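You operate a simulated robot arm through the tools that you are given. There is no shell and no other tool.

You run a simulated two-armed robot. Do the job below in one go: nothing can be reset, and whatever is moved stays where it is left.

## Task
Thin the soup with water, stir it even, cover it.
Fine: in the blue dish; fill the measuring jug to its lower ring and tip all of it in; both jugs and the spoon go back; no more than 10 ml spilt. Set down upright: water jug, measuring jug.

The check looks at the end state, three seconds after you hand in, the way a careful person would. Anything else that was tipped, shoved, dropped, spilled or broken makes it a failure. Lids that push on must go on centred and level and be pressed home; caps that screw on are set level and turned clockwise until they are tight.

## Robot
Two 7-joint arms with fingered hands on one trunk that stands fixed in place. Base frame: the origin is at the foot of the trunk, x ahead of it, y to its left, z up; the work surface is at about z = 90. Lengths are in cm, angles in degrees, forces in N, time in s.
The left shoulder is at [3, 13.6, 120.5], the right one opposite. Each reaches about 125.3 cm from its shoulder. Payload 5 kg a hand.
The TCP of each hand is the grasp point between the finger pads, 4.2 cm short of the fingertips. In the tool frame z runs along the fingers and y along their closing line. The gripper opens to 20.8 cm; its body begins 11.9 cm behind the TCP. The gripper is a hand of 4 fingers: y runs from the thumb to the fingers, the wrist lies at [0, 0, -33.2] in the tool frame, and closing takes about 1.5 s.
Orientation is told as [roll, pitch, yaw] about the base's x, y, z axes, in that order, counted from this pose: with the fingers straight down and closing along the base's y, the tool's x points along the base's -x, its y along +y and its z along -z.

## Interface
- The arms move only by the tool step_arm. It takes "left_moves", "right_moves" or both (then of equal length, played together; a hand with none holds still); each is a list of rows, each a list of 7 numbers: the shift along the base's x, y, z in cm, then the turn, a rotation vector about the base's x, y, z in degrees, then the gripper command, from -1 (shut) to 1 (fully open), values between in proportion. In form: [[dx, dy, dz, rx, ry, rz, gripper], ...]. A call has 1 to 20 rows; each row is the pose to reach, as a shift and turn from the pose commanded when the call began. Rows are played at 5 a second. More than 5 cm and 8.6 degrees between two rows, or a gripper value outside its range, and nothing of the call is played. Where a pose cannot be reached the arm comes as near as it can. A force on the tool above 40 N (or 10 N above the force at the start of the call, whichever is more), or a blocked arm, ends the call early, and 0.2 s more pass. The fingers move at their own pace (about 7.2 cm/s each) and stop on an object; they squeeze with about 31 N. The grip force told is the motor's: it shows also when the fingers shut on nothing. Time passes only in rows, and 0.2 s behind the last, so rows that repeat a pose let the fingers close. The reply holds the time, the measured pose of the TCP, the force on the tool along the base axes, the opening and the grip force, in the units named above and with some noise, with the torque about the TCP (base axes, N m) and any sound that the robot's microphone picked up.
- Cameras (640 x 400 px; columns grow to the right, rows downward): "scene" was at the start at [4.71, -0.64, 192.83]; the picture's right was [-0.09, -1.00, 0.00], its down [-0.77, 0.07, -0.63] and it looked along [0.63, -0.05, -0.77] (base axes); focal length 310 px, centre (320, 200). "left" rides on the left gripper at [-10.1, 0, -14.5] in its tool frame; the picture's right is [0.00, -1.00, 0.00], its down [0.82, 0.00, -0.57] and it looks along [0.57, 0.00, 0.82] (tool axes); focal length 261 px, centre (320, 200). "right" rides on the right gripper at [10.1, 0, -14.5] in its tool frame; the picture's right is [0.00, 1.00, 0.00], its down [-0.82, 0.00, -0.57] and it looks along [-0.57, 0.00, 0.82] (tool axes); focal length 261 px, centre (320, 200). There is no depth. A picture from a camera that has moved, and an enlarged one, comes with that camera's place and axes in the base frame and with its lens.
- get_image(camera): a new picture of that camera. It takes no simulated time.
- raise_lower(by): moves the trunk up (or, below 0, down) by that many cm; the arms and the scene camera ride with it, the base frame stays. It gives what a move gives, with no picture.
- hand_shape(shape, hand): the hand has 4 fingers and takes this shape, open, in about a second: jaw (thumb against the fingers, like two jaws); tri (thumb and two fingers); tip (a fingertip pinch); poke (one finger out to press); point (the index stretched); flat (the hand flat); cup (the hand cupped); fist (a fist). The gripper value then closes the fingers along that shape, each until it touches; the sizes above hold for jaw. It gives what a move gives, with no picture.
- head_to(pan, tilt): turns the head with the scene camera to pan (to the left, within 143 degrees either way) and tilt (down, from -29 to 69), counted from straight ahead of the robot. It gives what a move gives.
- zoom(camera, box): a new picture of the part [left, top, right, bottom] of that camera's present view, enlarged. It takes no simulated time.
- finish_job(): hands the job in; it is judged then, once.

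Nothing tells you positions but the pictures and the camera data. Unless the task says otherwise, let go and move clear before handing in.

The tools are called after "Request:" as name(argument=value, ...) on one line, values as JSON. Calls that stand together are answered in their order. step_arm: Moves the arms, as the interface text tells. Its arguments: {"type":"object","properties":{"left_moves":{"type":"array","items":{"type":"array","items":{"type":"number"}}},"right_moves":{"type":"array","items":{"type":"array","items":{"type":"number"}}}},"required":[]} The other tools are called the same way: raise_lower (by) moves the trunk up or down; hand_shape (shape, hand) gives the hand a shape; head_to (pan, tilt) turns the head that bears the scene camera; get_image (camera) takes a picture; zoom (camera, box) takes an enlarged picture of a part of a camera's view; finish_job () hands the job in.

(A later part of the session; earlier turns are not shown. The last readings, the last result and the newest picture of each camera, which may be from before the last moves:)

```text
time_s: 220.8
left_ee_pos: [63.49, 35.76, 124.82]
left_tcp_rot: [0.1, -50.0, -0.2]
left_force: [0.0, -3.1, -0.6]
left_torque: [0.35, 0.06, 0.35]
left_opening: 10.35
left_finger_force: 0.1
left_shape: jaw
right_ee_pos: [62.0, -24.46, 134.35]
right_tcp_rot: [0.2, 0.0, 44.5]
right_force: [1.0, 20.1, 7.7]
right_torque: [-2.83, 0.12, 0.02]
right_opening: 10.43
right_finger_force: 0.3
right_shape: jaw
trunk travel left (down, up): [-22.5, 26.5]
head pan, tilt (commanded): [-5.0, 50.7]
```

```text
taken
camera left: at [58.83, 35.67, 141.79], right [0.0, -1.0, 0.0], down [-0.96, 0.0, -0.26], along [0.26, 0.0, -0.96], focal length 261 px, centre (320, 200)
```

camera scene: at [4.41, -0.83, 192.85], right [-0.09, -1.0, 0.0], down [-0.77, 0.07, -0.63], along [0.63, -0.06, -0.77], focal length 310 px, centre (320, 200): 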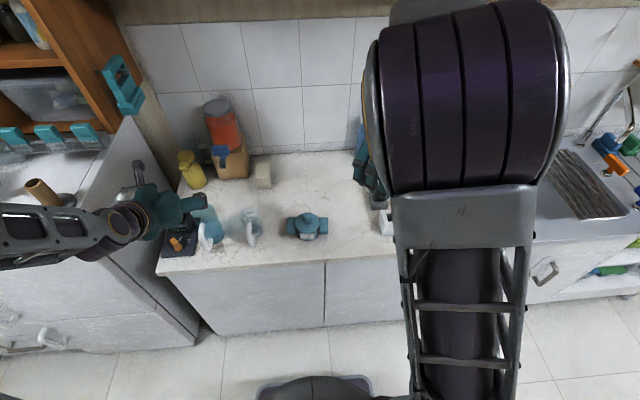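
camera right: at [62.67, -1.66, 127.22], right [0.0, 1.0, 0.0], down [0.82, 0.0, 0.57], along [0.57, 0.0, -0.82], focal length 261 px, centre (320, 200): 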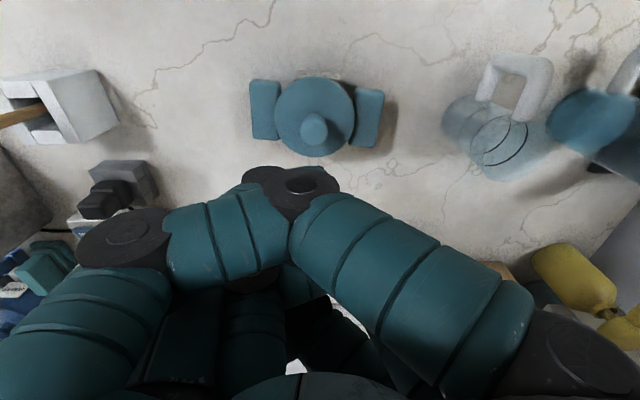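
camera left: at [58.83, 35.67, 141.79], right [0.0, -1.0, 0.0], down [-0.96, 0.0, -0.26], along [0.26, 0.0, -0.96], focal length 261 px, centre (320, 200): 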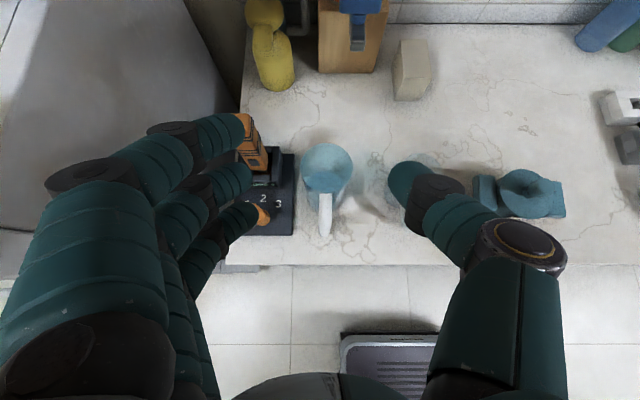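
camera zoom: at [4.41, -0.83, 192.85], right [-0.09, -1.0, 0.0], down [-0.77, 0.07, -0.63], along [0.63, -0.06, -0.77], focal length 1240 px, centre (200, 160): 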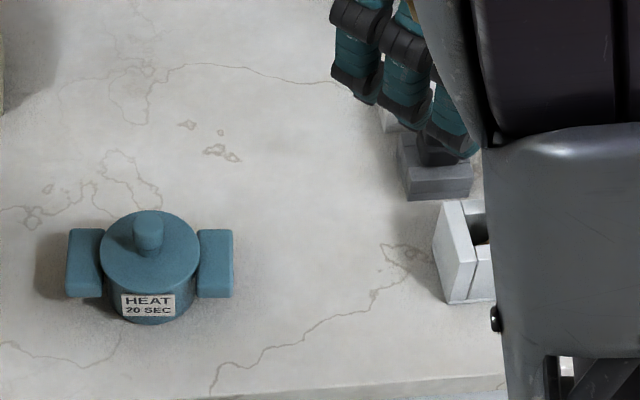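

The force spike is probably arm sway from the quick move, and the elbow blocks the view. I'll hold, reread, and take the hand to its starting pose.

Request:
step_arm(right_moves=[[0, 0, 0, 0, 0, 0, 0], [0, 0, 0, 0, 0, 0, 0], [0, 0, 0, 0, 0, 0, 0]])

Request:
step_arm(right_moves=[[0.5, 0, 0.5, 0, 0, -5, 0.1], [1.5, 0.2, 0.5, 0, 0, -10, 0.2], [2.5, 0.5, 0.5, 0, 0, -15, 0.3], [3.5, 0.8, 0.5, 0, 0, -20, 0.4], [4.5, 1, 0.5, 0, 0, -25, 0.5], [5.5, 1.2, 0.5, 0, 0, -30, 0.6], [6.5, 1.5, 0.5, 0, 0, -35, 0.7], [8, 1.8, 0.5, 0, 0, -40, 0.8], [9.5, 2, 0.5, 0, 0, -45, 0.9], [10, 2, 0.5, 0, 0, -45, 1], [10, 2, 0.5, 0, 0, -45, 1]])

Request:
get_image(camera="scene")

Request:
zoom(camera="scene", box=[270, 160, 430, 260])

Request:
get_image(camera="right")

```text
time_s: 221.6
left_ee_pos: [63.79, 35.83, 124.52]
left_tcp_rot: [0.1, -49.9, -0.2]
left_force: [1.2, -1.2, -0.1]
left_torque: [0.02, 0.04, 0.04]
left_opening: 10.31
left_finger_force: 0.1
left_shape: jaw
right_ee_pos: [62.33, -23.76, 134.34]
right_tcp_rot: [0.1, 0.1, 44.9]
right_force: [-0.2, 0.4, -0.6]
right_torque: [0.06, 0.06, -0.02]
right_opening: 10.44
right_finger_force: 0.1
right_shape: jaw
trunk travel left (down, up): [-22.5, 26.5]
head pan, tilt (commanded): [-5.0, 50.7]
```

```text
time_s: 224.0
left_ee_pos: [63.72, 35.83, 124.61]
left_tcp_rot: [0.0, -49.9, 0.0]
left_force: [0.1, -0.1, -0.7]
left_torque: [-0.01, 0.04, -0.02]
left_opening: 10.38
left_finger_force: 0.1
left_shape: jaw
right_ee_pos: [72.25, -21.91, 134.82]
right_tcp_rot: [-0.1, 0.0, 0.0]
right_force: [1.1, 0.1, -0.1]
right_torque: [-0.03, -0.01, -0.02]
right_opening: 20.78
right_finger_force: 0.1
right_shape: jaw
trunk travel left (down, up): [-22.5, 26.5]
head pan, tilt (commanded): [-5.0, 50.7]
```

```text
taken
camera scene: at [4.72, -0.61, 192.83], right [-0.09, -1.0, 0.0], down [-0.77, 0.07, -0.63], along [0.63, -0.05, -0.77], focal length 310 px, centre (320, 200)
```

scene: 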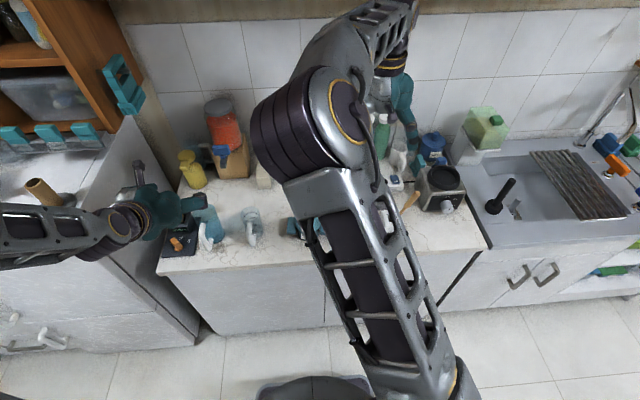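

```text
4.00 times, centred on (350, 210) of scene
camera zoom: at [4.72, -0.61, 192.83], right [-0.09, -1.0, 0.0], down [-0.77, 0.07, -0.63], along [0.63, -0.05, -0.77], focal length 1240 px, centre (200, 160)
```

zoom: 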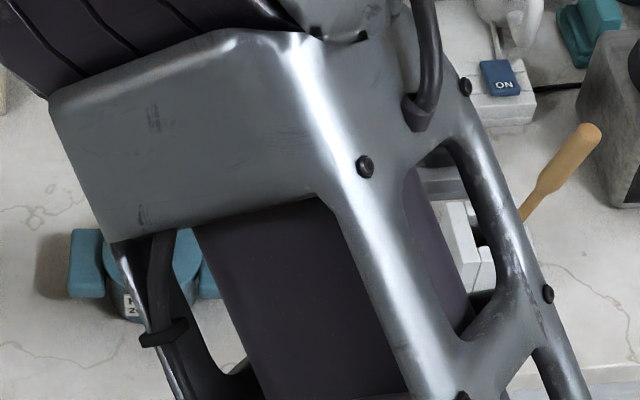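

```text
taken
camera right: at [62.22, -21.83, 149.24], right [0.01, 1.0, 0.0], down [0.82, 0.0, 0.57], along [0.57, 0.0, -0.82], focal length 261 px, centre (320, 200)
```

right: 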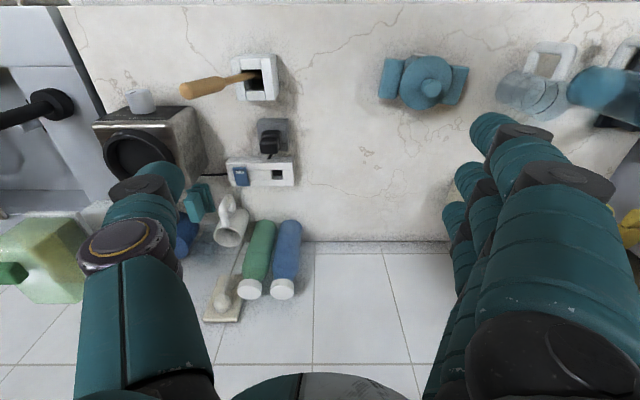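

Forces are normal again. The spoon is still in its holder but now leans to the right, so I'll look at it closely along with everything else before handing in.

Request:
zoom(camera="right", box=[160, 40, 300, 140])

Request:
zoom(camera="right", box=[360, 30, 500, 130])

Request:
zoom(camera="right", box=[470, 20, 640, 140])

Request:
zoom(camera="scene", box=[360, 170, 440, 250])

```text
4.00 times, centred on (230, 90) of right
camera zoom: at [62.22, -21.83, 149.24], right [0.01, 1.0, 0.0], down [0.82, 0.0, 0.57], along [0.57, 0.0, -0.82], focal length 1043 px, centre (680, 640)
```

zoom: 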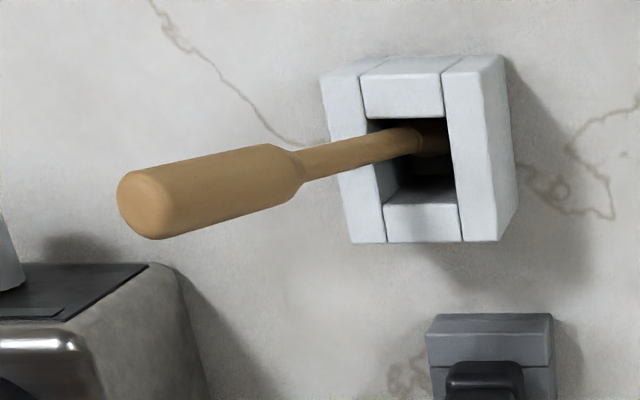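

```text
4.00 times, centred on (430, 80) of right
camera zoom: at [62.22, -21.83, 149.24], right [0.01, 1.0, 0.0], down [0.82, 0.0, 0.57], along [0.57, 0.0, -0.82], focal length 1043 px, centre (-120, 680)
```

zoom: 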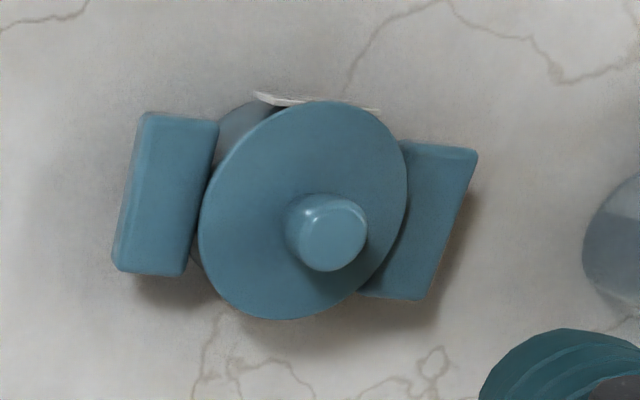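

```text
3.33 times, centred on (555, 80) of right
camera zoom: at [62.22, -21.83, 149.24], right [0.01, 1.0, 0.0], down [0.82, 0.0, 0.57], along [0.57, 0.0, -0.82], focal length 869 px, centre (-463, 600)
```

zoom: 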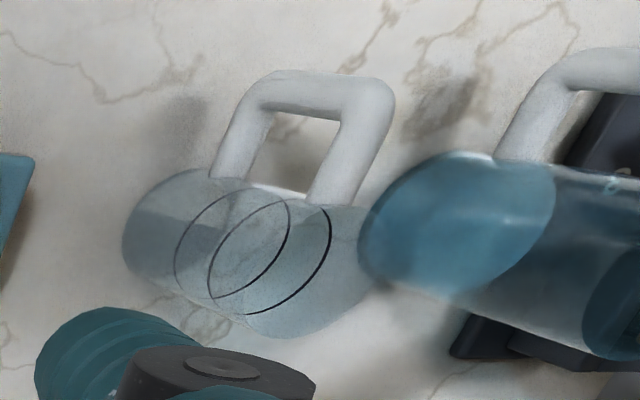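

```text
5.00 times, centred on (400, 210) of scene
camera zoom: at [4.72, -0.61, 192.83], right [-0.09, -1.0, 0.0], down [-0.77, 0.07, -0.63], along [0.63, -0.05, -0.77], focal length 1550 px, centre (-80, 150)
```

zoom: 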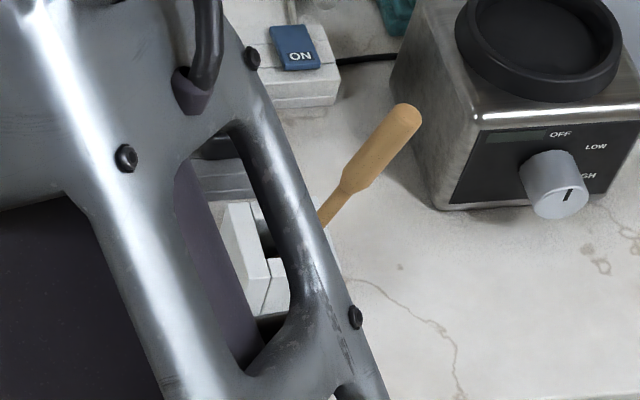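

Everything else looks right: the lid is on, both jugs upright in place and the counter dry. The spoon got nudged into a 19° lean in its holder, so I'll stand it back up with a gentle push, straddling it with open fingers. First I'll position above it.

Request:
step_arm(right_moves=[[0, -2, 0, 0, 0, 0, 0.6], [-0.4, -5, 0, 0, 0, 0, 0.2], [-0.8, -8, 0, 0, 0, 0, -0.1], [-1.2, -11, 0, 0, 0, 0, -0.2], [-1.6, -13.5, -1, 0, 0, 0, -0.2], [-1.9, -15.6, -3, 0, 0, 0, -0.2], [-1.9, -15.6, -6, 0, 0, 0, -0.2], [-1.9, -15.6, -9, 0, 0, 0, -0.2], [-1.9, -15.6, -11, 0, 0, 0, -0.2], [-1.9, -15.6, -11, 0, 0, 0, -0.2]])

Request:
get_image(camera="right")

Request:
zoom(camera="scene", box=[350, 120, 450, 250])

```text
time_s: 226.2
left_ee_pos: [63.63, 35.88, 124.73]
left_tcp_rot: [0.1, -50.0, 0.0]
left_force: [-0.1, 0.5, 0.9]
left_torque: [0.0, -0.04, 0.04]
left_opening: 10.32
left_finger_force: 0.0
left_shape: jaw
right_ee_pos: [70.44, -37.41, 123.83]
right_tcp_rot: [0.0, 0.0, -0.1]
right_force: [-0.3, 0.6, -1.0]
right_torque: [0.04, -0.05, 0.02]
right_opening: 8.39
right_finger_force: 0.1
right_shape: jaw
trunk travel left (down, up): [-22.5, 26.5]
head pan, tilt (commanded): [-5.0, 50.7]
```

```text
taken
camera right: at [60.37, -37.35, 138.27], right [0.0, 1.0, 0.0], down [0.82, 0.0, 0.57], along [0.57, 0.0, -0.82], focal length 261 px, centre (320, 200)
```

right: 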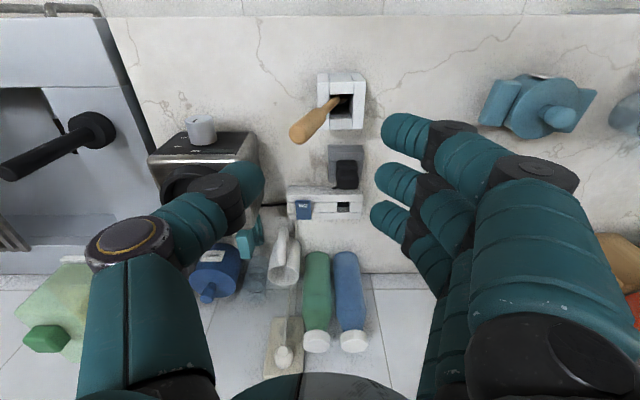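

```text
3.08 times, centred on (400, 185) of scene
camera zoom: at [4.67, -0.62, 192.83], right [-0.09, -1.0, 0.0], down [-0.77, 0.07, -0.63], along [0.63, -0.05, -0.77], focal length 954 px, centre (74, 246)
```

zoom: 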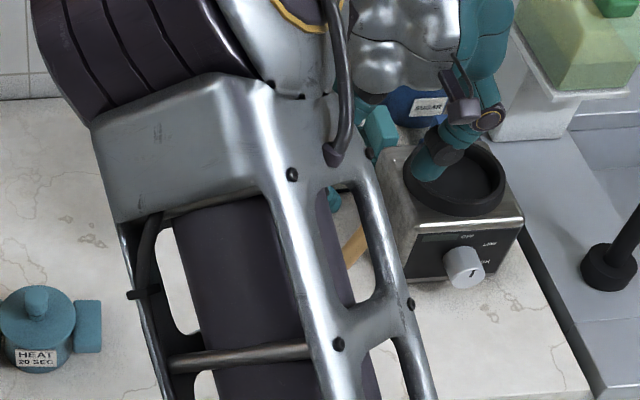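

The spoon's top is between the open thumb and fingers. I'll descend around it.

Request:
step_arm(right_moves=[[-0.2, 0, -2, 0, 0, 0, -0.2], [-0.2, 0, -4, 0, 0, 0, -0.2], [-0.2, 0, -6, 0, 0, 0, -0.2], [-0.2, 0, -8, 0, 0, 0, -0.2], [-0.2, 0, -10, 0, 0, 0, -0.2], [-0.2, 0, -12, 0, 0, 0, -0.2], [-0.2, 0, -12, 0, 0, 0, -0.2]])

Request:
get_image(camera="right")

```text
time_s: 227.8
left_ee_pos: [63.77, 36.0, 124.76]
left_tcp_rot: [0.0, -50.0, 0.0]
left_force: [-0.2, -0.4, 0.5]
left_torque: [-0.03, -0.02, -0.02]
left_opening: 10.32
left_finger_force: 0.1
left_shape: jaw
right_ee_pos: [70.18, -37.49, 111.82]
right_tcp_rot: [-0.1, 0.0, 0.0]
right_force: [-0.3, 0.1, -0.2]
right_torque: [-0.01, -0.01, -0.01]
right_opening: 8.37
right_finger_force: 0.0
right_shape: jaw
trunk travel left (down, up): [-22.5, 26.5]
head pan, tilt (commanded): [-5.0, 50.7]
```

```text
taken
camera right: at [60.18, -37.44, 126.23], right [0.0, 1.0, 0.0], down [0.82, 0.0, 0.57], along [0.57, 0.0, -0.82], focal length 261 px, centre (320, 200)
```

right: 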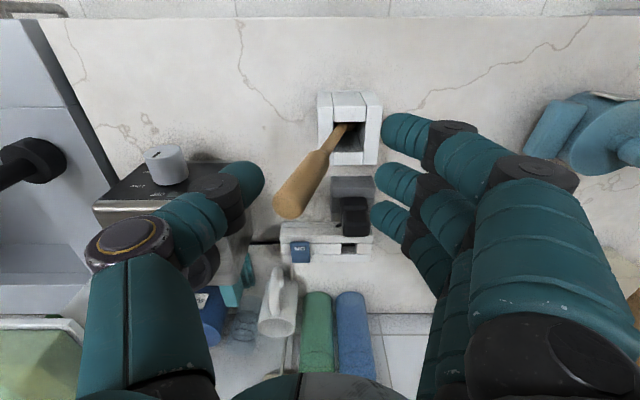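

Now I'll push the spoon gently upright by moving left in small steps.

Request:
step_arm(right_moves=[[0, 0.6, 0, 0, 0, 0, -0.2], [0, 1.2, 0, 0, 0, 0, -0.2], [0, 1.8, 0, 0, 0, 0, -0.2], [0, 2.4, 0, 0, 0, 0, -0.2], [0, 3.0, 0, 0, 0, 0, -0.2], [0, 3.0, 0, 0, 0, 0, -0.2]])

Request:
get_image(camera="right")

```text
time_s: 229.2
left_ee_pos: [63.78, 35.84, 124.71]
left_tcp_rot: [0.1, -49.9, -0.1]
left_force: [0.0, 0.2, -0.2]
left_torque: [0.04, 0.02, -0.01]
left_opening: 10.34
left_finger_force: 0.1
left_shape: jaw
right_ee_pos: [70.34, -34.57, 111.88]
right_tcp_rot: [0.0, 0.1, -0.1]
right_force: [1.1, -0.8, 0.0]
right_torque: [0.03, 0.0, -0.02]
right_opening: 8.38
right_finger_force: 0.0
right_shape: jaw
trunk travel left (down, up): [-22.5, 26.5]
head pan, tilt (commanded): [-5.0, 50.7]
```

```text
taken
camera right: at [60.16, -34.5, 126.36], right [0.0, 1.0, 0.0], down [0.82, 0.0, 0.57], along [0.57, 0.0, -0.82], focal length 261 px, centre (320, 200)
```

right: 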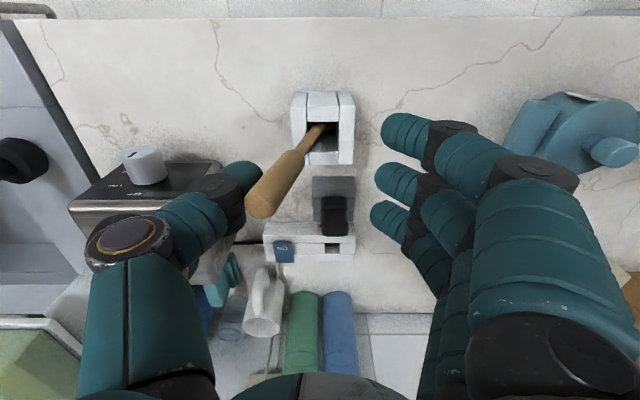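

Request:
step_arm(right_moves=[[0, 0.5, 0, 0, 0, 0, -0.2], [0, 1.0, 0, 0, 0, 0, -0.2], [0, 1.5, 0, 0, 0, 0, -0.2], [0, 2.0, 0, 0, 0, 0, -0.2], [0, 2.0, 0, 0, 0, 0, -0.2]])

Request:
get_image(camera="right")

```text
time_s: 230.4
left_ee_pos: [63.73, 35.95, 124.68]
left_tcp_rot: [0.0, -49.8, -0.1]
left_force: [0.2, 0.6, 0.4]
left_torque: [0.03, 0.0, 0.01]
left_opening: 10.35
left_finger_force: 0.0
left_shape: jaw
right_ee_pos: [70.23, -32.46, 111.86]
right_tcp_rot: [-0.1, 0.0, 0.0]
right_force: [-0.1, -0.2, 0.0]
right_torque: [0.02, -0.04, -0.01]
right_opening: 8.39
right_finger_force: 0.1
right_shape: jaw
trunk travel left (down, up): [-22.5, 26.5]
head pan, tilt (commanded): [-5.0, 50.7]
```

```text
taken
camera right: at [60.19, -32.5, 126.28], right [0.0, 1.0, 0.0], down [0.82, 0.0, 0.57], along [0.57, 0.0, -0.82], focal length 261 px, centre (320, 200)
```

right: 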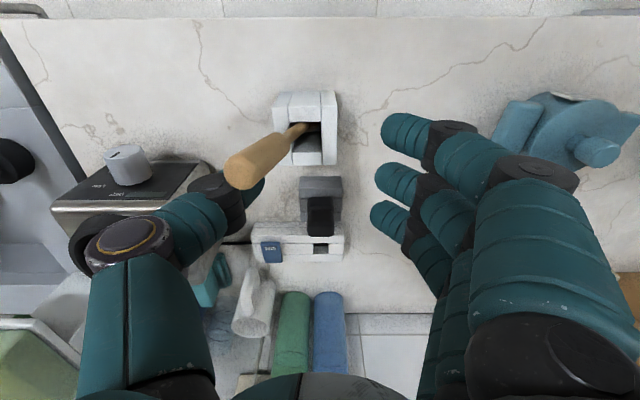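

The spoon slid round the thumb and now leans toward me instead. I'll back off upward and regrip it properly, with the closing direction across its lean.

Request:
step_arm(right_moves=[[0, 0, 2, 0, 0, 0, -0.2], [0, 0, 4.5, 0, 0, 0, -0.2], [0, 0, 7.5, 0, 0, 0, -0.2], [0, 0, 10.5, 0, 0, 0, -0.2], [0, 0, 13, 0, 0, 0, -0.2], [0, 0, 15, 0, 0, 0, -0.2], [0, 0, 15, 0, 0, 0, -0.2]])

Request:
get_image(camera="right")

Request:
zoom(camera="right", box=[230, 60, 390, 180])

Request:
get_image(camera="scene")

```text
time_s: 232.0
left_ee_pos: [63.74, 36.02, 124.67]
left_tcp_rot: [0.0, -49.8, -0.1]
left_force: [0.5, -0.5, -0.5]
left_torque: [0.0, 0.02, -0.02]
left_opening: 10.34
left_finger_force: 0.0
left_shape: jaw
right_ee_pos: [70.09, -32.49, 126.87]
right_tcp_rot: [0.0, 0.0, 0.0]
right_force: [0.7, 0.3, -0.4]
right_torque: [-0.02, 0.06, 0.01]
right_opening: 8.41
right_finger_force: 0.2
right_shape: jaw
trunk travel left (down, up): [-22.5, 26.5]
head pan, tilt (commanded): [-5.0, 50.7]
```

```text
taken
camera right: at [60.13, -32.49, 141.3], right [0.0, 1.0, 0.0], down [0.82, 0.0, 0.57], along [0.57, 0.0, -0.82], focal length 261 px, centre (320, 200)
```

right: 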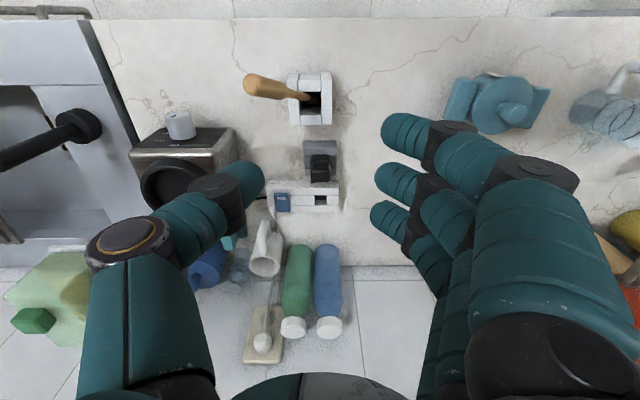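

```text
3.33 times, centred on (310, 120) of right
camera zoom: at [60.13, -32.49, 141.3], right [0.0, 1.0, 0.0], down [0.82, 0.0, 0.57], along [0.57, 0.0, -0.82], focal length 869 px, centre (353, 467)
```

zoom: 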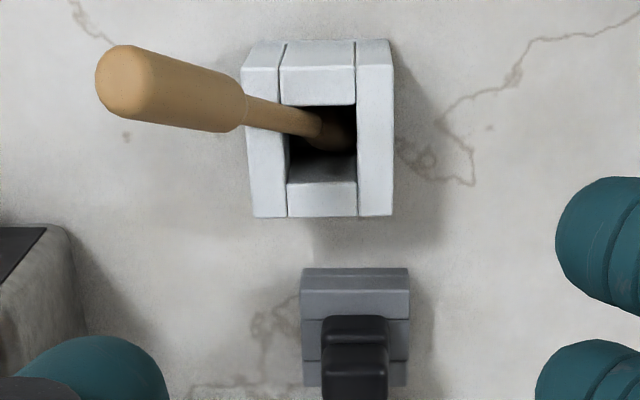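

```text
taken
camera scene: at [4.76, -0.64, 192.82], right [-0.09, -1.0, 0.0], down [-0.77, 0.07, -0.63], along [0.63, -0.05, -0.77], focal length 310 px, centre (320, 200)
```

scene: 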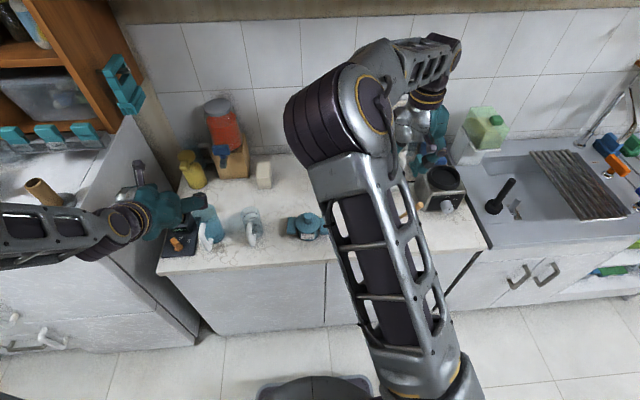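

The spoon now leans about 23° toward the front-right corner. I'll regrip it the way that worked before: align the hand with its lean, grip, lift it out and set it back upright.

Request:
step_arm(right_moves=[[-0.8, -1.3, 0.5, 0, 0, 6.7, -0.2], [-1.6, -2.6, 1, 0, 0, 13.4, -0.25], [-2.5, -4, 1, 0, 0, 20, -0.3], [-3.4, -5.4, 1, 0, 0, 26.7, -0.33], [-4.4, -6.8, 1, 0, 0, 33.4, -0.33], [-5.3, -8.2, 1, 0, 0, 40, -0.33], [-6.2, -9.5, 1, 0, 0, 46.7, -0.33], [-6.2, -9.5, 1, 0, 0, 46.7, -0.33]])

Request:
step_arm(right_moves=[[0, 0, -1, 4.2, -4, 0, -0.33], [0, 0, -2.5, 8.4, -7.9, 0, -0.33], [0, 0, -4, 12.5, -11.9, 0, -0.33], [0, 0, -5.5, 16.7, -15.8, 0, -0.33], [0, 0, -7, 16.7, -15.8, 0, -0.33], [0, 0, -7, 16.7, -15.8, 0, -0.33]])

Request:
get_image(camera="right")

Request:
zoom(camera="right", box=[240, 60, 400, 220])

Request:
get_image(camera="scene")

```text
time_s: 233.8
left_ee_pos: [63.67, 36.04, 124.68]
left_tcp_rot: [0.0, -49.9, 0.0]
left_force: [-0.1, -0.2, -0.1]
left_torque: [-0.02, 0.0, 0.01]
left_opening: 10.35
left_finger_force: 0.1
left_shape: jaw
right_ee_pos: [64.03, -41.85, 127.75]
right_tcp_rot: [0.0, 0.0, 46.8]
right_force: [0.0, 0.5, 0.2]
right_torque: [-0.04, 0.03, -0.03]
right_opening: 7.06
right_finger_force: 0.1
right_shape: jaw
trunk travel left (down, up): [-22.5, 26.5]
head pan, tilt (commanded): [-5.0, 50.7]
```

```text
time_s: 235.2
left_ee_pos: [63.59, 35.79, 124.78]
left_tcp_rot: [0.0, -50.0, -0.2]
left_force: [-1.2, -0.5, 0.0]
left_torque: [0.01, 0.02, 0.03]
left_opening: 10.35
left_finger_force: 0.0
left_shape: jaw
right_ee_pos: [63.87, -41.9, 120.75]
right_tcp_rot: [0.1, -23.1, 46.6]
right_force: [0.8, 0.7, 0.9]
right_torque: [0.02, -0.03, -0.01]
right_opening: 7.01
right_finger_force: 0.0
right_shape: jaw
trunk travel left (down, up): [-22.5, 26.5]
head pan, tilt (commanded): [-5.0, 50.7]
```

```text
taken
camera right: at [53.7, -52.8, 130.1], right [-0.72, 0.69, 0.0], down [0.37, 0.38, 0.85], along [0.58, 0.61, -0.53], focal length 261 px, centre (320, 200)
```

right: 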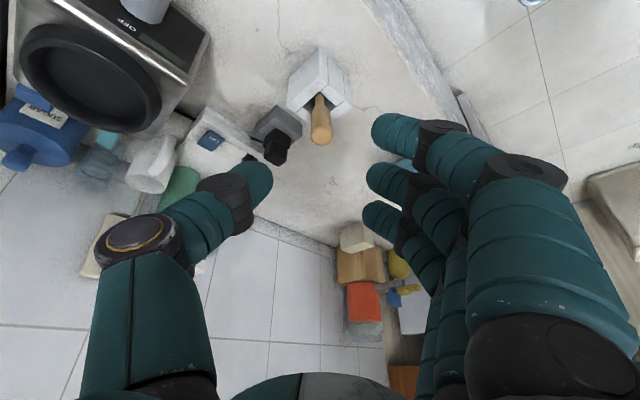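

```text
2.50 times, centred on (320, 140) of right
camera zoom: at [53.7, -52.8, 130.1], right [-0.72, 0.69, 0.0], down [0.37, 0.38, 0.85], along [0.58, 0.61, -0.53], focal length 652 px, centre (320, 350)
```

zoom: 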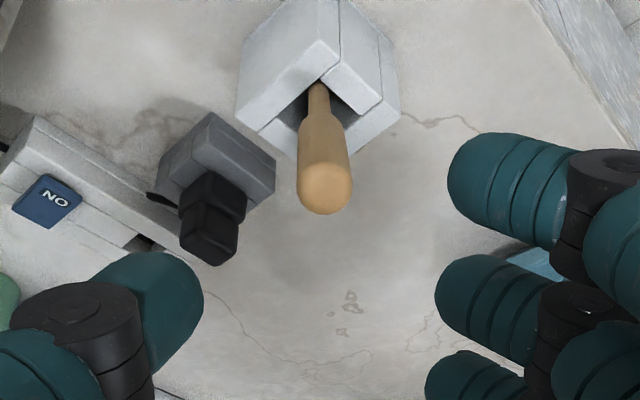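

```text
taken
camera scene: at [4.61, -0.73, 192.83], right [-0.09, -1.0, 0.0], down [-0.77, 0.07, -0.63], along [0.63, -0.05, -0.77], focal length 310 px, centre (320, 200)
```

scene: 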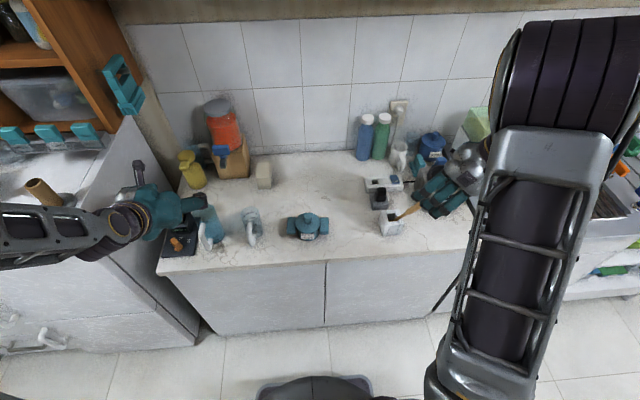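

The hand is lined up with the spoon's lean. I'll slide down along the handle.

Request:
step_arm(right_moves=[[0.4, 0.5, -2, 0, 0, 0, -0.33], [0.8, 1.0, -4, 0, 0, 0, -0.33], [1.2, 1.5, -6, 0, 0, 0, -0.33], [1.6, 2.0, -8, 0, 0, 0, -0.33], [2.0, 2.4, -10, 0, 0, 0, -0.33], [2.45, 2.9, -12, 0, 0, 0, -0.33], [2.45, 2.9, -12, 0, 0, 0, -0.33]])

Request:
get_image(camera="right")

Request:
zoom(camera="scene", box=[360, 160, 480, 250])

```text
time_s: 236.8
left_ee_pos: [63.62, 36.0, 124.69]
left_tcp_rot: [0.0, -50.1, 0.1]
left_force: [0.3, -1.2, 0.6]
left_torque: [0.01, 0.01, 0.02]
left_opening: 10.31
left_finger_force: 0.0
left_shape: jaw
right_ee_pos: [66.28, -39.19, 108.77]
right_tcp_rot: [0.0, -22.9, 46.7]
right_force: [-0.4, 0.3, 0.0]
right_torque: [0.02, -0.05, -0.01]
right_opening: 7.0
right_finger_force: 0.1
right_shape: jaw
trunk travel left (down, up): [-22.5, 26.5]
head pan, tilt (commanded): [-5.0, 50.7]
```

```text
taken
camera right: at [56.12, -50.06, 118.13], right [-0.72, 0.69, 0.0], down [0.37, 0.39, 0.85], along [0.58, 0.61, -0.53], focal length 261 px, centre (320, 200)
```

right: 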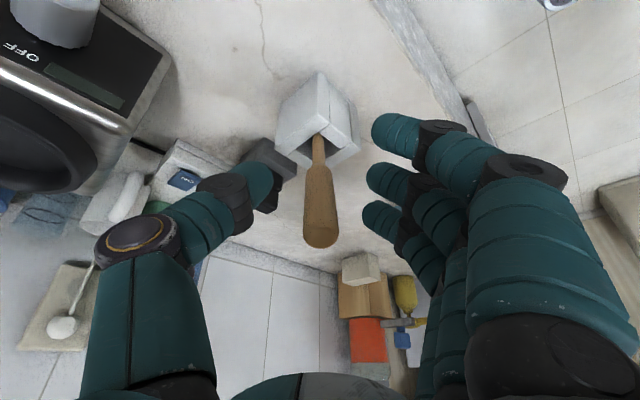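

```text
4.44 times, centred on (420, 205) of scene
camera zoom: at [4.62, -0.63, 192.83], right [-0.09, -1.0, 0.0], down [-0.77, 0.07, -0.63], along [0.63, -0.05, -0.77], focal length 1378 px, centre (-124, 178)
```

zoom: 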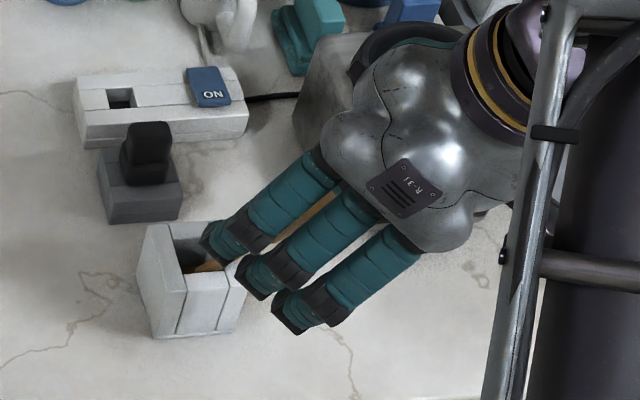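

The spoon's handle is centred in the grip. I'll close on it.

Request:
step_arm(right_moves=[[0, 0, 0, 0, 0, 0, -0.5], [0, 0, 0, 0, 0, 0, -0.65], [0, 0, 0, 0, 0, 0, -0.75], [0, 0, 0, 0, 0, 0, -0.85], [0, 0, 0, 0, 0, 0, -1], [0, 0, 0, 0, 0, 0, -1], [0, 0, 0, 0, 0, 0, -1]])

Request:
get_image(camera="right")

Request:
zoom(camera="scene", box=[360, 160, 480, 250])

```text
time_s: 238.4
left_ee_pos: [63.75, 35.91, 124.68]
left_tcp_rot: [0.0, -50.0, -0.1]
left_force: [0.2, 0.6, -0.4]
left_torque: [0.01, 0.02, -0.02]
left_opening: 10.34
left_finger_force: 0.1
left_shape: jaw
right_ee_pos: [66.41, -39.26, 108.75]
right_tcp_rot: [0.0, -23.0, 46.7]
right_force: [0.3, 0.2, 2.2]
right_torque: [0.11, 0.17, 0.07]
right_opening: 0.23
right_finger_force: 31.1
right_shape: jaw
trunk travel left (down, up): [-22.5, 26.5]
head pan, tilt (commanded): [-5.0, 50.7]
```

```text
taken
camera right: at [56.15, -50.06, 118.12], right [-0.72, 0.69, 0.0], down [0.37, 0.38, 0.85], along [0.58, 0.61, -0.53], focal length 261 px, centre (320, 200)
```

right: 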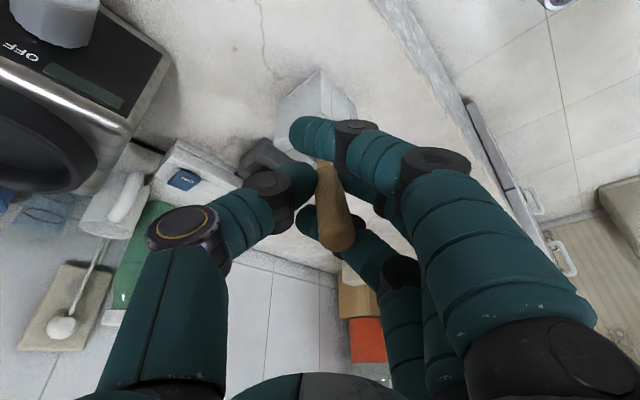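

```text
4.44 times, centred on (420, 205) of scene
camera zoom: at [4.7, -0.63, 192.83], right [-0.09, -1.0, 0.0], down [-0.77, 0.07, -0.63], along [0.63, -0.05, -0.77], focal length 1378 px, centre (-124, 178)
```

zoom: 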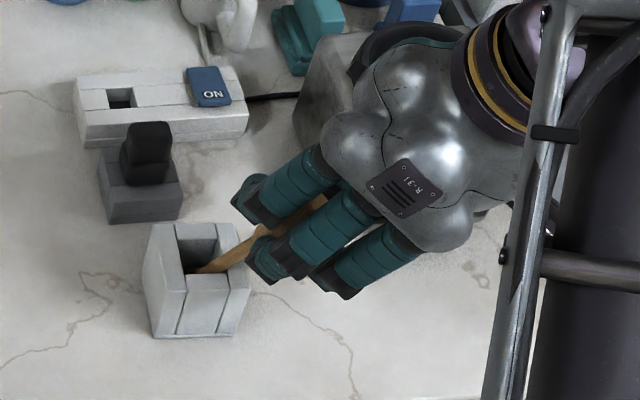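

It's gripped. Since the spoon's foot sits at the bottom of the hole, I'll swing the hand about that foot to bring the spoon upright, in two stages while watching forces.

Request:
step_arm(right_moves=[[0, 0, 0.3, 0, 0, 0, -1], [0.4, 0.4, 0.5, -1.4, 1.3, 0, -1], [0.81, 0.83, 0.74, -2.8, 2.6, 0, -1], [1.2, 1.25, 0.9, -4.2, 4.0, 0, -1], [1.63, 1.68, 1.09, -5.6, 5.3, 0, -1], [2.05, 2.1, 1.2, -7.0, 6.6, 0, -1], [2.47, 2.54, 1.36, -8.4, 7.9, 0, -1], [2.47, 2.54, 1.36, -8.4, 7.9, 0, -1]])

Request:
get_image(camera="right")

Request:
zoom(camera="scene", box=[360, 160, 480, 250])

```text
time_s: 240.2
left_ee_pos: [63.67, 35.86, 124.79]
left_tcp_rot: [0.0, -50.0, -0.1]
left_force: [-0.2, -1.1, 0.8]
left_torque: [0.02, 0.04, 0.06]
left_opening: 10.32
left_finger_force: 0.1
left_shape: jaw
right_ee_pos: [68.93, -36.59, 110.04]
right_tcp_rot: [0.0, -11.5, 46.8]
right_force: [-2.1, 0.1, 0.1]
right_torque: [0.09, 0.19, 0.07]
right_opening: 0.19
right_finger_force: 31.1
right_shape: jaw
trunk travel left (down, up): [-22.5, 26.5]
head pan, tilt (commanded): [-5.0, 50.7]
```

```text
taken
camera right: at [60.22, -45.87, 122.29], right [-0.72, 0.69, 0.0], down [0.48, 0.5, 0.72], along [0.5, 0.52, -0.69], focal length 261 px, centre (320, 200)
```

right: 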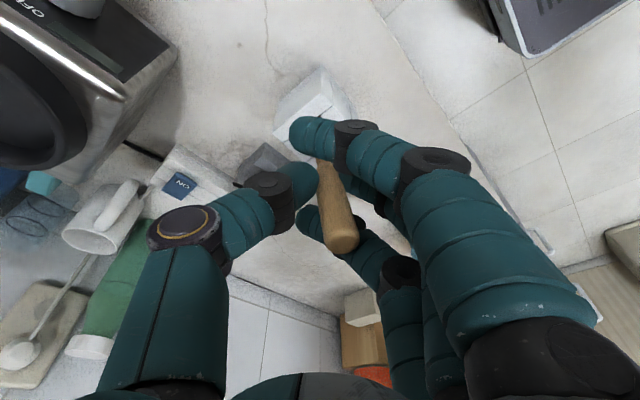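

```text
4.44 times, centred on (420, 205) of scene
camera zoom: at [4.66, -0.73, 192.83], right [-0.09, -1.0, 0.0], down [-0.77, 0.07, -0.63], along [0.63, -0.05, -0.77], focal length 1378 px, centre (-124, 178)
```

zoom: 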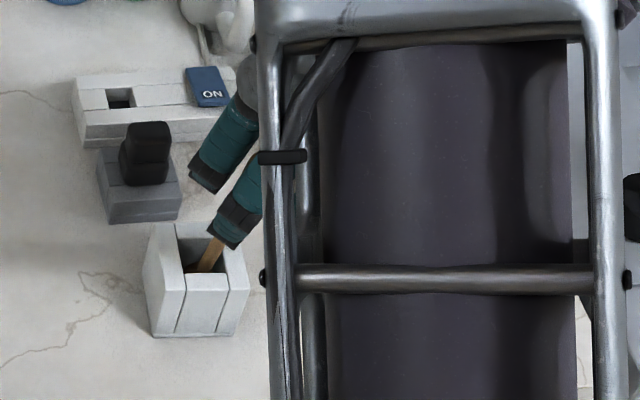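

Forces stay low and the holder hasn't shifted. I'll finish bringing it upright.

Request:
step_arm(right_moves=[[0.41, 0.43, 0.1, -1.4, 1.3, 0, -1], [0.82, 0.86, 0.19, -2.7, 2.6, 0, -1], [1.25, 1.3, 0.25, -4.1, 3.9, 0, -1], [1.67, 1.74, 0.31, -5.5, 5.3, 0, -1], [2.1, 2.2, 0.33, -6.9, 6.6, 0, -1], [2.53, 2.62, 0.35, -8.3, 7.9, 0, -1], [2.53, 2.62, 0.35, -8.3, 7.9, 0, -1]])

Request:
get_image(camera="right")

Request:
zoom(camera="right", box=[250, 50, 370, 150])

Request:
zoom(camera="scene", box=[350, 150, 450, 250])

```text
time_s: 241.8
left_ee_pos: [63.63, 35.89, 124.73]
left_tcp_rot: [0.0, -50.0, -0.2]
left_force: [-0.7, -0.5, -0.3]
left_torque: [0.03, 0.02, 0.05]
left_opening: 10.31
left_finger_force: 0.0
left_shape: jaw
right_ee_pos: [71.48, -33.95, 110.39]
right_tcp_rot: [0.0, 0.0, 46.7]
right_force: [-1.4, -0.2, -2.2]
right_torque: [0.1, 0.14, -0.04]
right_opening: 0.17
right_finger_force: 30.8
right_shape: jaw
trunk travel left (down, up): [-22.5, 26.5]
head pan, tilt (commanded): [-5.0, 50.7]
```

```text
taken
camera right: at [64.54, -41.29, 124.89], right [-0.72, 0.69, 0.0], down [0.57, 0.59, 0.57], along [0.39, 0.41, -0.82], focal length 261 px, centre (320, 200)
```

right: 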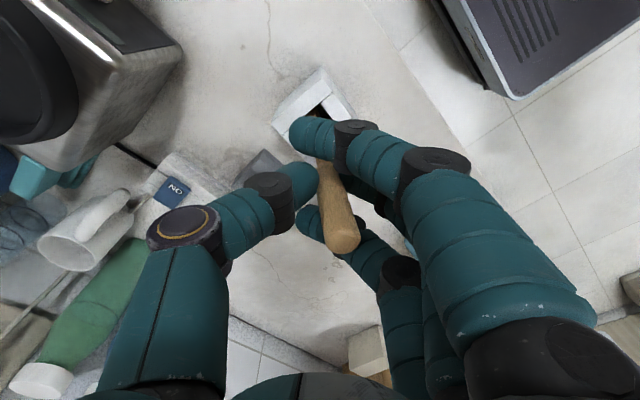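

```text
4.00 times, centred on (310, 100) of right
camera zoom: at [64.54, -41.29, 124.89], right [-0.72, 0.69, 0.0], down [0.57, 0.59, 0.57], along [0.39, 0.41, -0.82], focal length 1043 px, centre (360, 600)
```

zoom: 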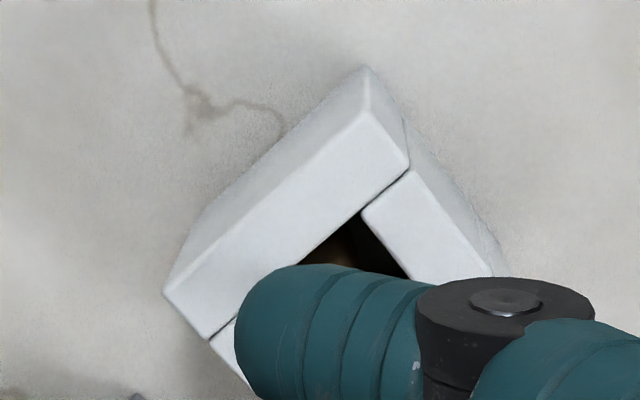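

```text
4.00 times, centred on (400, 200) of scene
camera zoom: at [4.64, -0.71, 192.83], right [-0.09, -1.0, 0.0], down [-0.77, 0.07, -0.63], along [0.63, -0.05, -0.77], focal length 1240 px, centre (0, 200)
```

zoom: 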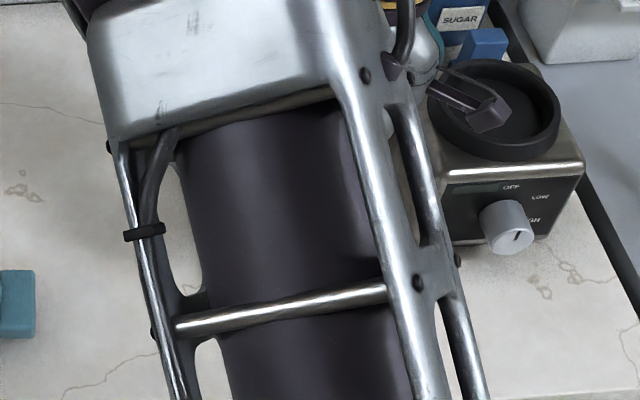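

The spoon is nearly upright, with about 7° of lean left toward the dish. I'll correct that with a small roll and centre it over the hole.

Request:
step_arm(right_moves=[[0.1, -0.2, 0.1, 0.9, 1.0, 0, -1], [0.2, -0.4, 0.2, 1.8, 1.9, 0, -1], [0.33, -0.57, 0.3, 2.7, 2.9, 0, -1], [0.44, -0.76, 0.3, 3.6, 3.8, 0, -1], [0.55, -0.95, 0.3, 4.5, 4.8, 0, -1], [0.55, -0.95, 0.3, 4.5, 4.8, 0, -1]])

Request:
get_image(camera="right")

Request:
zoom(camera="right", box=[250, 50, 370, 150])

```text
time_s: 243.2
left_ee_pos: [63.64, 35.94, 124.64]
left_tcp_rot: [0.0, -50.0, 0.0]
left_force: [-0.3, -0.5, -0.2]
left_torque: [0.02, 0.0, 0.01]
left_opening: 10.33
left_finger_force: 0.0
left_shape: jaw
right_ee_pos: [71.87, -34.87, 110.93]
right_tcp_rot: [6.7, 0.0, 46.8]
right_force: [-0.7, 0.0, -0.4]
right_torque: [0.0, 0.04, -0.02]
right_opening: 0.18
right_finger_force: 30.5
right_shape: jaw
trunk travel left (down, up): [-22.5, 26.5]
head pan, tilt (commanded): [-5.0, 50.7]
```

```text
taken
camera right: at [66.28, -43.35, 125.14], right [-0.72, 0.68, 0.11], down [0.61, 0.55, 0.57], along [0.33, 0.48, -0.82], focal length 261 px, centre (320, 200)
```

right: 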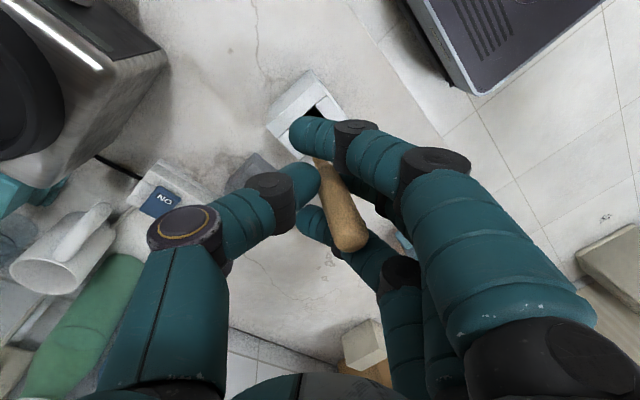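

```text
4.00 times, centred on (310, 100) of right
camera zoom: at [66.28, -43.35, 125.14], right [-0.72, 0.68, 0.11], down [0.61, 0.55, 0.57], along [0.33, 0.48, -0.82], focal length 1043 px, centre (360, 600)
```

zoom: 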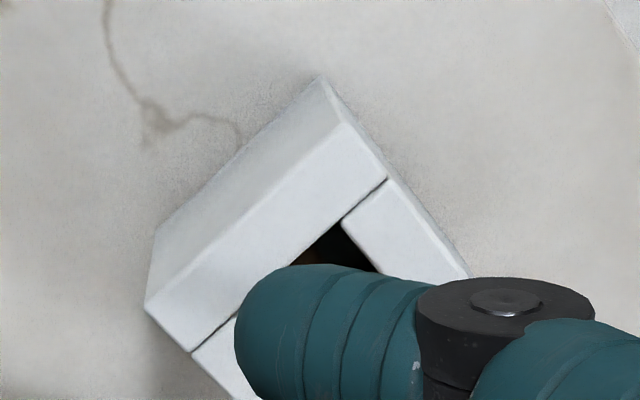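

Request:
step_arm(right_moves=[[0.1, -0.05, 0.1, 1.5, 1.6, 0, -1], [0.2, -0.1, 0.1, 3.0, 3.2, 0, -1], [0.3, -0.15, 0.1, 4.5, 4.8, 0, -1], [0.35, -0.2, 0.1, 6.0, 6.4, 0, -1], [0.35, -0.2, 0.1, 6.0, 6.4, 0, -1]])

Request:
get_image(camera="right")

Request:
zoom(camera="right", box=[240, 50, 380, 160])

```text
time_s: 244.4
left_ee_pos: [63.58, 36.05, 124.58]
left_tcp_rot: [0.0, -50.0, -0.1]
left_force: [-0.6, 0.7, -0.4]
left_torque: [-0.04, 0.01, -0.03]
left_opening: 10.35
left_finger_force: 0.1
left_shape: jaw
right_ee_pos: [72.31, -34.97, 111.01]
right_tcp_rot: [15.4, 0.0, 46.8]
right_force: [0.2, -0.5, -0.5]
right_torque: [-0.05, -0.01, 0.02]
right_opening: 0.2
right_finger_force: 31.0
right_shape: jaw
trunk travel left (down, up): [-22.5, 26.5]
head pan, tilt (commanded): [-5.0, 50.7]
```

```text
taken
camera right: at [68.24, -45.03, 124.89], right [-0.7, 0.66, 0.27], down [0.68, 0.49, 0.55], along [0.24, 0.56, -0.79], focal length 261 px, centre (320, 200)
```

right: 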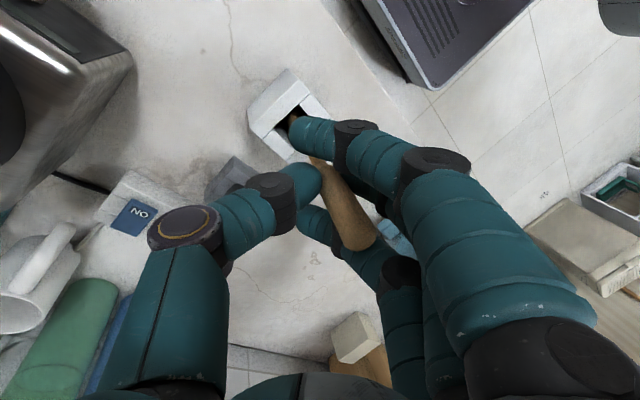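

```text
3.64 times, centred on (310, 105) of right
camera zoom: at [68.24, -45.03, 124.89], right [-0.7, 0.66, 0.27], down [0.68, 0.49, 0.55], along [0.24, 0.56, -0.79], focal length 948 px, centre (356, 546)
```

zoom: 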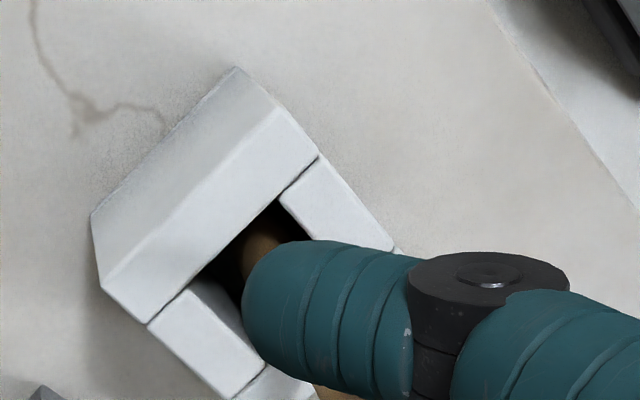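

The spoon hangs free in the hole, leaning about 5° now. I'll take out most of that and then set it down on the floor of the holder.

Request:
step_arm(right_moves=[[-0.25, -0.25, 0.05, 0.9, -0.85, 0, -1], [-0.5, -0.5, 0.05, 1.8, -1.7, 0, -1], [-0.75, -0.8, 0.05, 2.7, -2.5, 0, -1], [-1.0, -1.05, 0.05, 3.6, -3.4, 0, -1], [-1.0, -1.05, 0.05, 3.6, -3.4, 0, -1]])

Request:
get_image(camera="right")

Request:
zoom(camera="right", box=[240, 50, 380, 160])

Request:
get_image(camera="scene")

```text
time_s: 245.6
left_ee_pos: [63.62, 36.1, 124.59]
left_tcp_rot: [0.0, -49.8, -0.1]
left_force: [0.5, 0.3, 0.1]
left_torque: [0.0, 0.02, -0.01]
left_opening: 10.33
left_finger_force: 0.0
left_shape: jaw
right_ee_pos: [71.5, -36.15, 110.94]
right_tcp_rot: [15.2, -4.9, 46.6]
right_force: [-0.5, 1.1, -0.3]
right_torque: [-0.03, 0.03, 0.0]
right_opening: 0.18
right_finger_force: 30.8
right_shape: jaw
trunk travel left (down, up): [-22.5, 26.5]
head pan, tilt (commanded): [-5.0, 50.7]
```

```text
taken
camera right: at [66.54, -47.0, 123.94], right [-0.71, 0.65, 0.26], down [0.64, 0.45, 0.62], along [0.28, 0.61, -0.74], focal length 261 px, centre (320, 200)
```

right: 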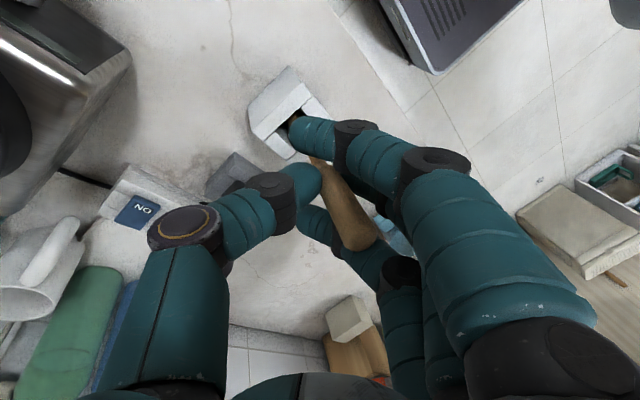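

```text
3.64 times, centred on (310, 105) of right
camera zoom: at [66.54, -47.0, 123.94], right [-0.71, 0.65, 0.26], down [0.64, 0.45, 0.62], along [0.28, 0.61, -0.74], focal length 948 px, centre (356, 546)
```

zoom: 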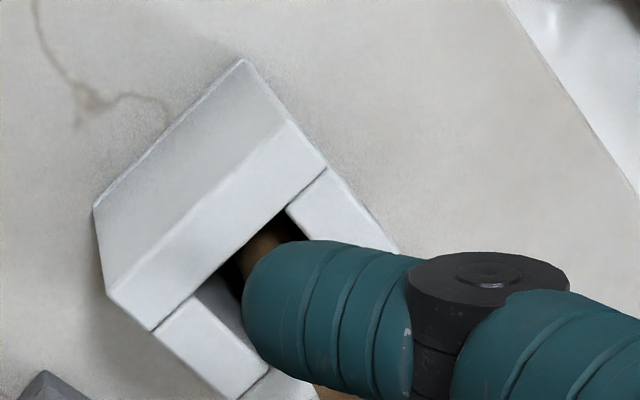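

```text
taken
camera scene: at [4.76, -0.61, 192.82], right [-0.09, -1.0, 0.0], down [-0.77, 0.07, -0.63], along [0.63, -0.05, -0.77], focal length 310 px, centre (320, 200)
```

scene: 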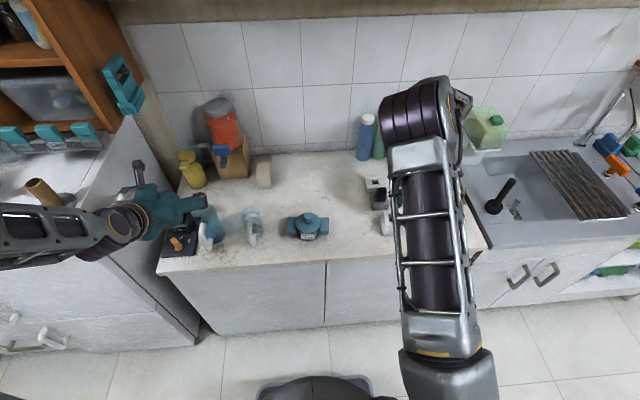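

The spoon is now vertical at about (71, -34.5). I'll lower it gently to the floor of the holder.

Request:
step_arm(right_moves=[[0, 0, -0.2, 0, 0, 0, -1], [0, 0, -0.4, 0, 0, 0, -1], [0, 0, -0.4, 0, 0, 0, -1]])

Request:
step_arm(right_moves=[[0, 0, -0.15, 0, 0, 0, -1], [0, 0, -0.3, 0, 0, 0, -1], [0, 0, -0.3, 0, 0, 0, -1]])

```text
time_s: 246.4
left_ee_pos: [63.73, 36.02, 124.59]
left_tcp_rot: [0.0, -49.9, -0.1]
left_force: [0.8, 0.4, -0.2]
left_torque: [-0.02, 0.0, 0.03]
left_opening: 10.36
left_finger_force: 0.0
left_shape: jaw
right_ee_pos: [71.5, -36.19, 110.56]
right_tcp_rot: [15.4, -5.0, 46.6]
right_force: [0.5, 0.3, -0.4]
right_torque: [-0.01, 0.0, 0.01]
right_opening: 0.21
right_finger_force: 30.6
right_shape: jaw
trunk travel left (down, up): [-22.5, 26.5]
head pan, tilt (commanded): [-5.0, 50.7]
```

```text
time_s: 247.2
left_ee_pos: [63.72, 35.85, 124.69]
left_tcp_rot: [0.0, -49.9, 0.0]
left_force: [-0.8, -0.4, -0.2]
left_torque: [0.01, 0.01, -0.03]
left_opening: 10.32
left_finger_force: 0.0
left_shape: jaw
right_ee_pos: [71.54, -36.15, 110.21]
right_tcp_rot: [15.3, -4.9, 46.7]
right_force: [-0.1, -0.5, -0.6]
right_torque: [-0.03, 0.0, 0.01]
right_opening: 0.19
right_finger_force: 30.8
right_shape: jaw
trunk travel left (down, up): [-22.5, 26.5]
head pan, tilt (commanded): [-5.0, 50.7]
```

Request:
step_arm(right_moves=[[0, 0, -0.2, 0, 0, 0, -1], [0, 0, -0.4, 0, 0, 0, -1], [0, 0, -0.4, 0, 0, 0, -1]])

Request:
step_arm(right_moves=[[0, 0, -0.15, 0, 0, 0, -1], [0, 0, -0.3, 0, 0, 0, -1], [0, 0, -0.3, 0, 0, 0, -1]])

```text
time_s: 248.0
left_ee_pos: [63.65, 36.0, 124.68]
left_tcp_rot: [-0.1, -49.8, -0.1]
left_force: [0.2, 0.1, 0.3]
left_torque: [-0.02, -0.01, 0.01]
left_opening: 10.34
left_finger_force: 0.2
left_shape: jaw
right_ee_pos: [71.43, -36.18, 109.86]
right_tcp_rot: [15.3, -4.9, 46.6]
right_force: [0.3, 0.4, -0.6]
right_torque: [-0.04, -0.01, -0.02]
right_opening: 0.18
right_finger_force: 30.9
right_shape: jaw
trunk travel left (down, up): [-22.5, 26.5]
head pan, tilt (commanded): [-5.0, 50.7]
```

```text
time_s: 248.8
left_ee_pos: [63.6, 36.03, 124.67]
left_tcp_rot: [0.0, -49.9, 0.1]
left_force: [0.7, -0.3, -0.2]
left_torque: [0.02, 0.0, 0.0]
left_opening: 10.35
left_finger_force: 0.1
left_shape: jaw
right_ee_pos: [71.4, -36.11, 109.63]
right_tcp_rot: [15.3, -4.9, 46.7]
right_force: [-1.0, 0.2, 7.0]
right_torque: [0.15, 0.1, 0.0]
right_opening: 0.22
right_finger_force: 31.3
right_shape: jaw
trunk travel left (down, up): [-22.5, 26.5]
head pan, tilt (commanded): [-5.0, 50.7]
```

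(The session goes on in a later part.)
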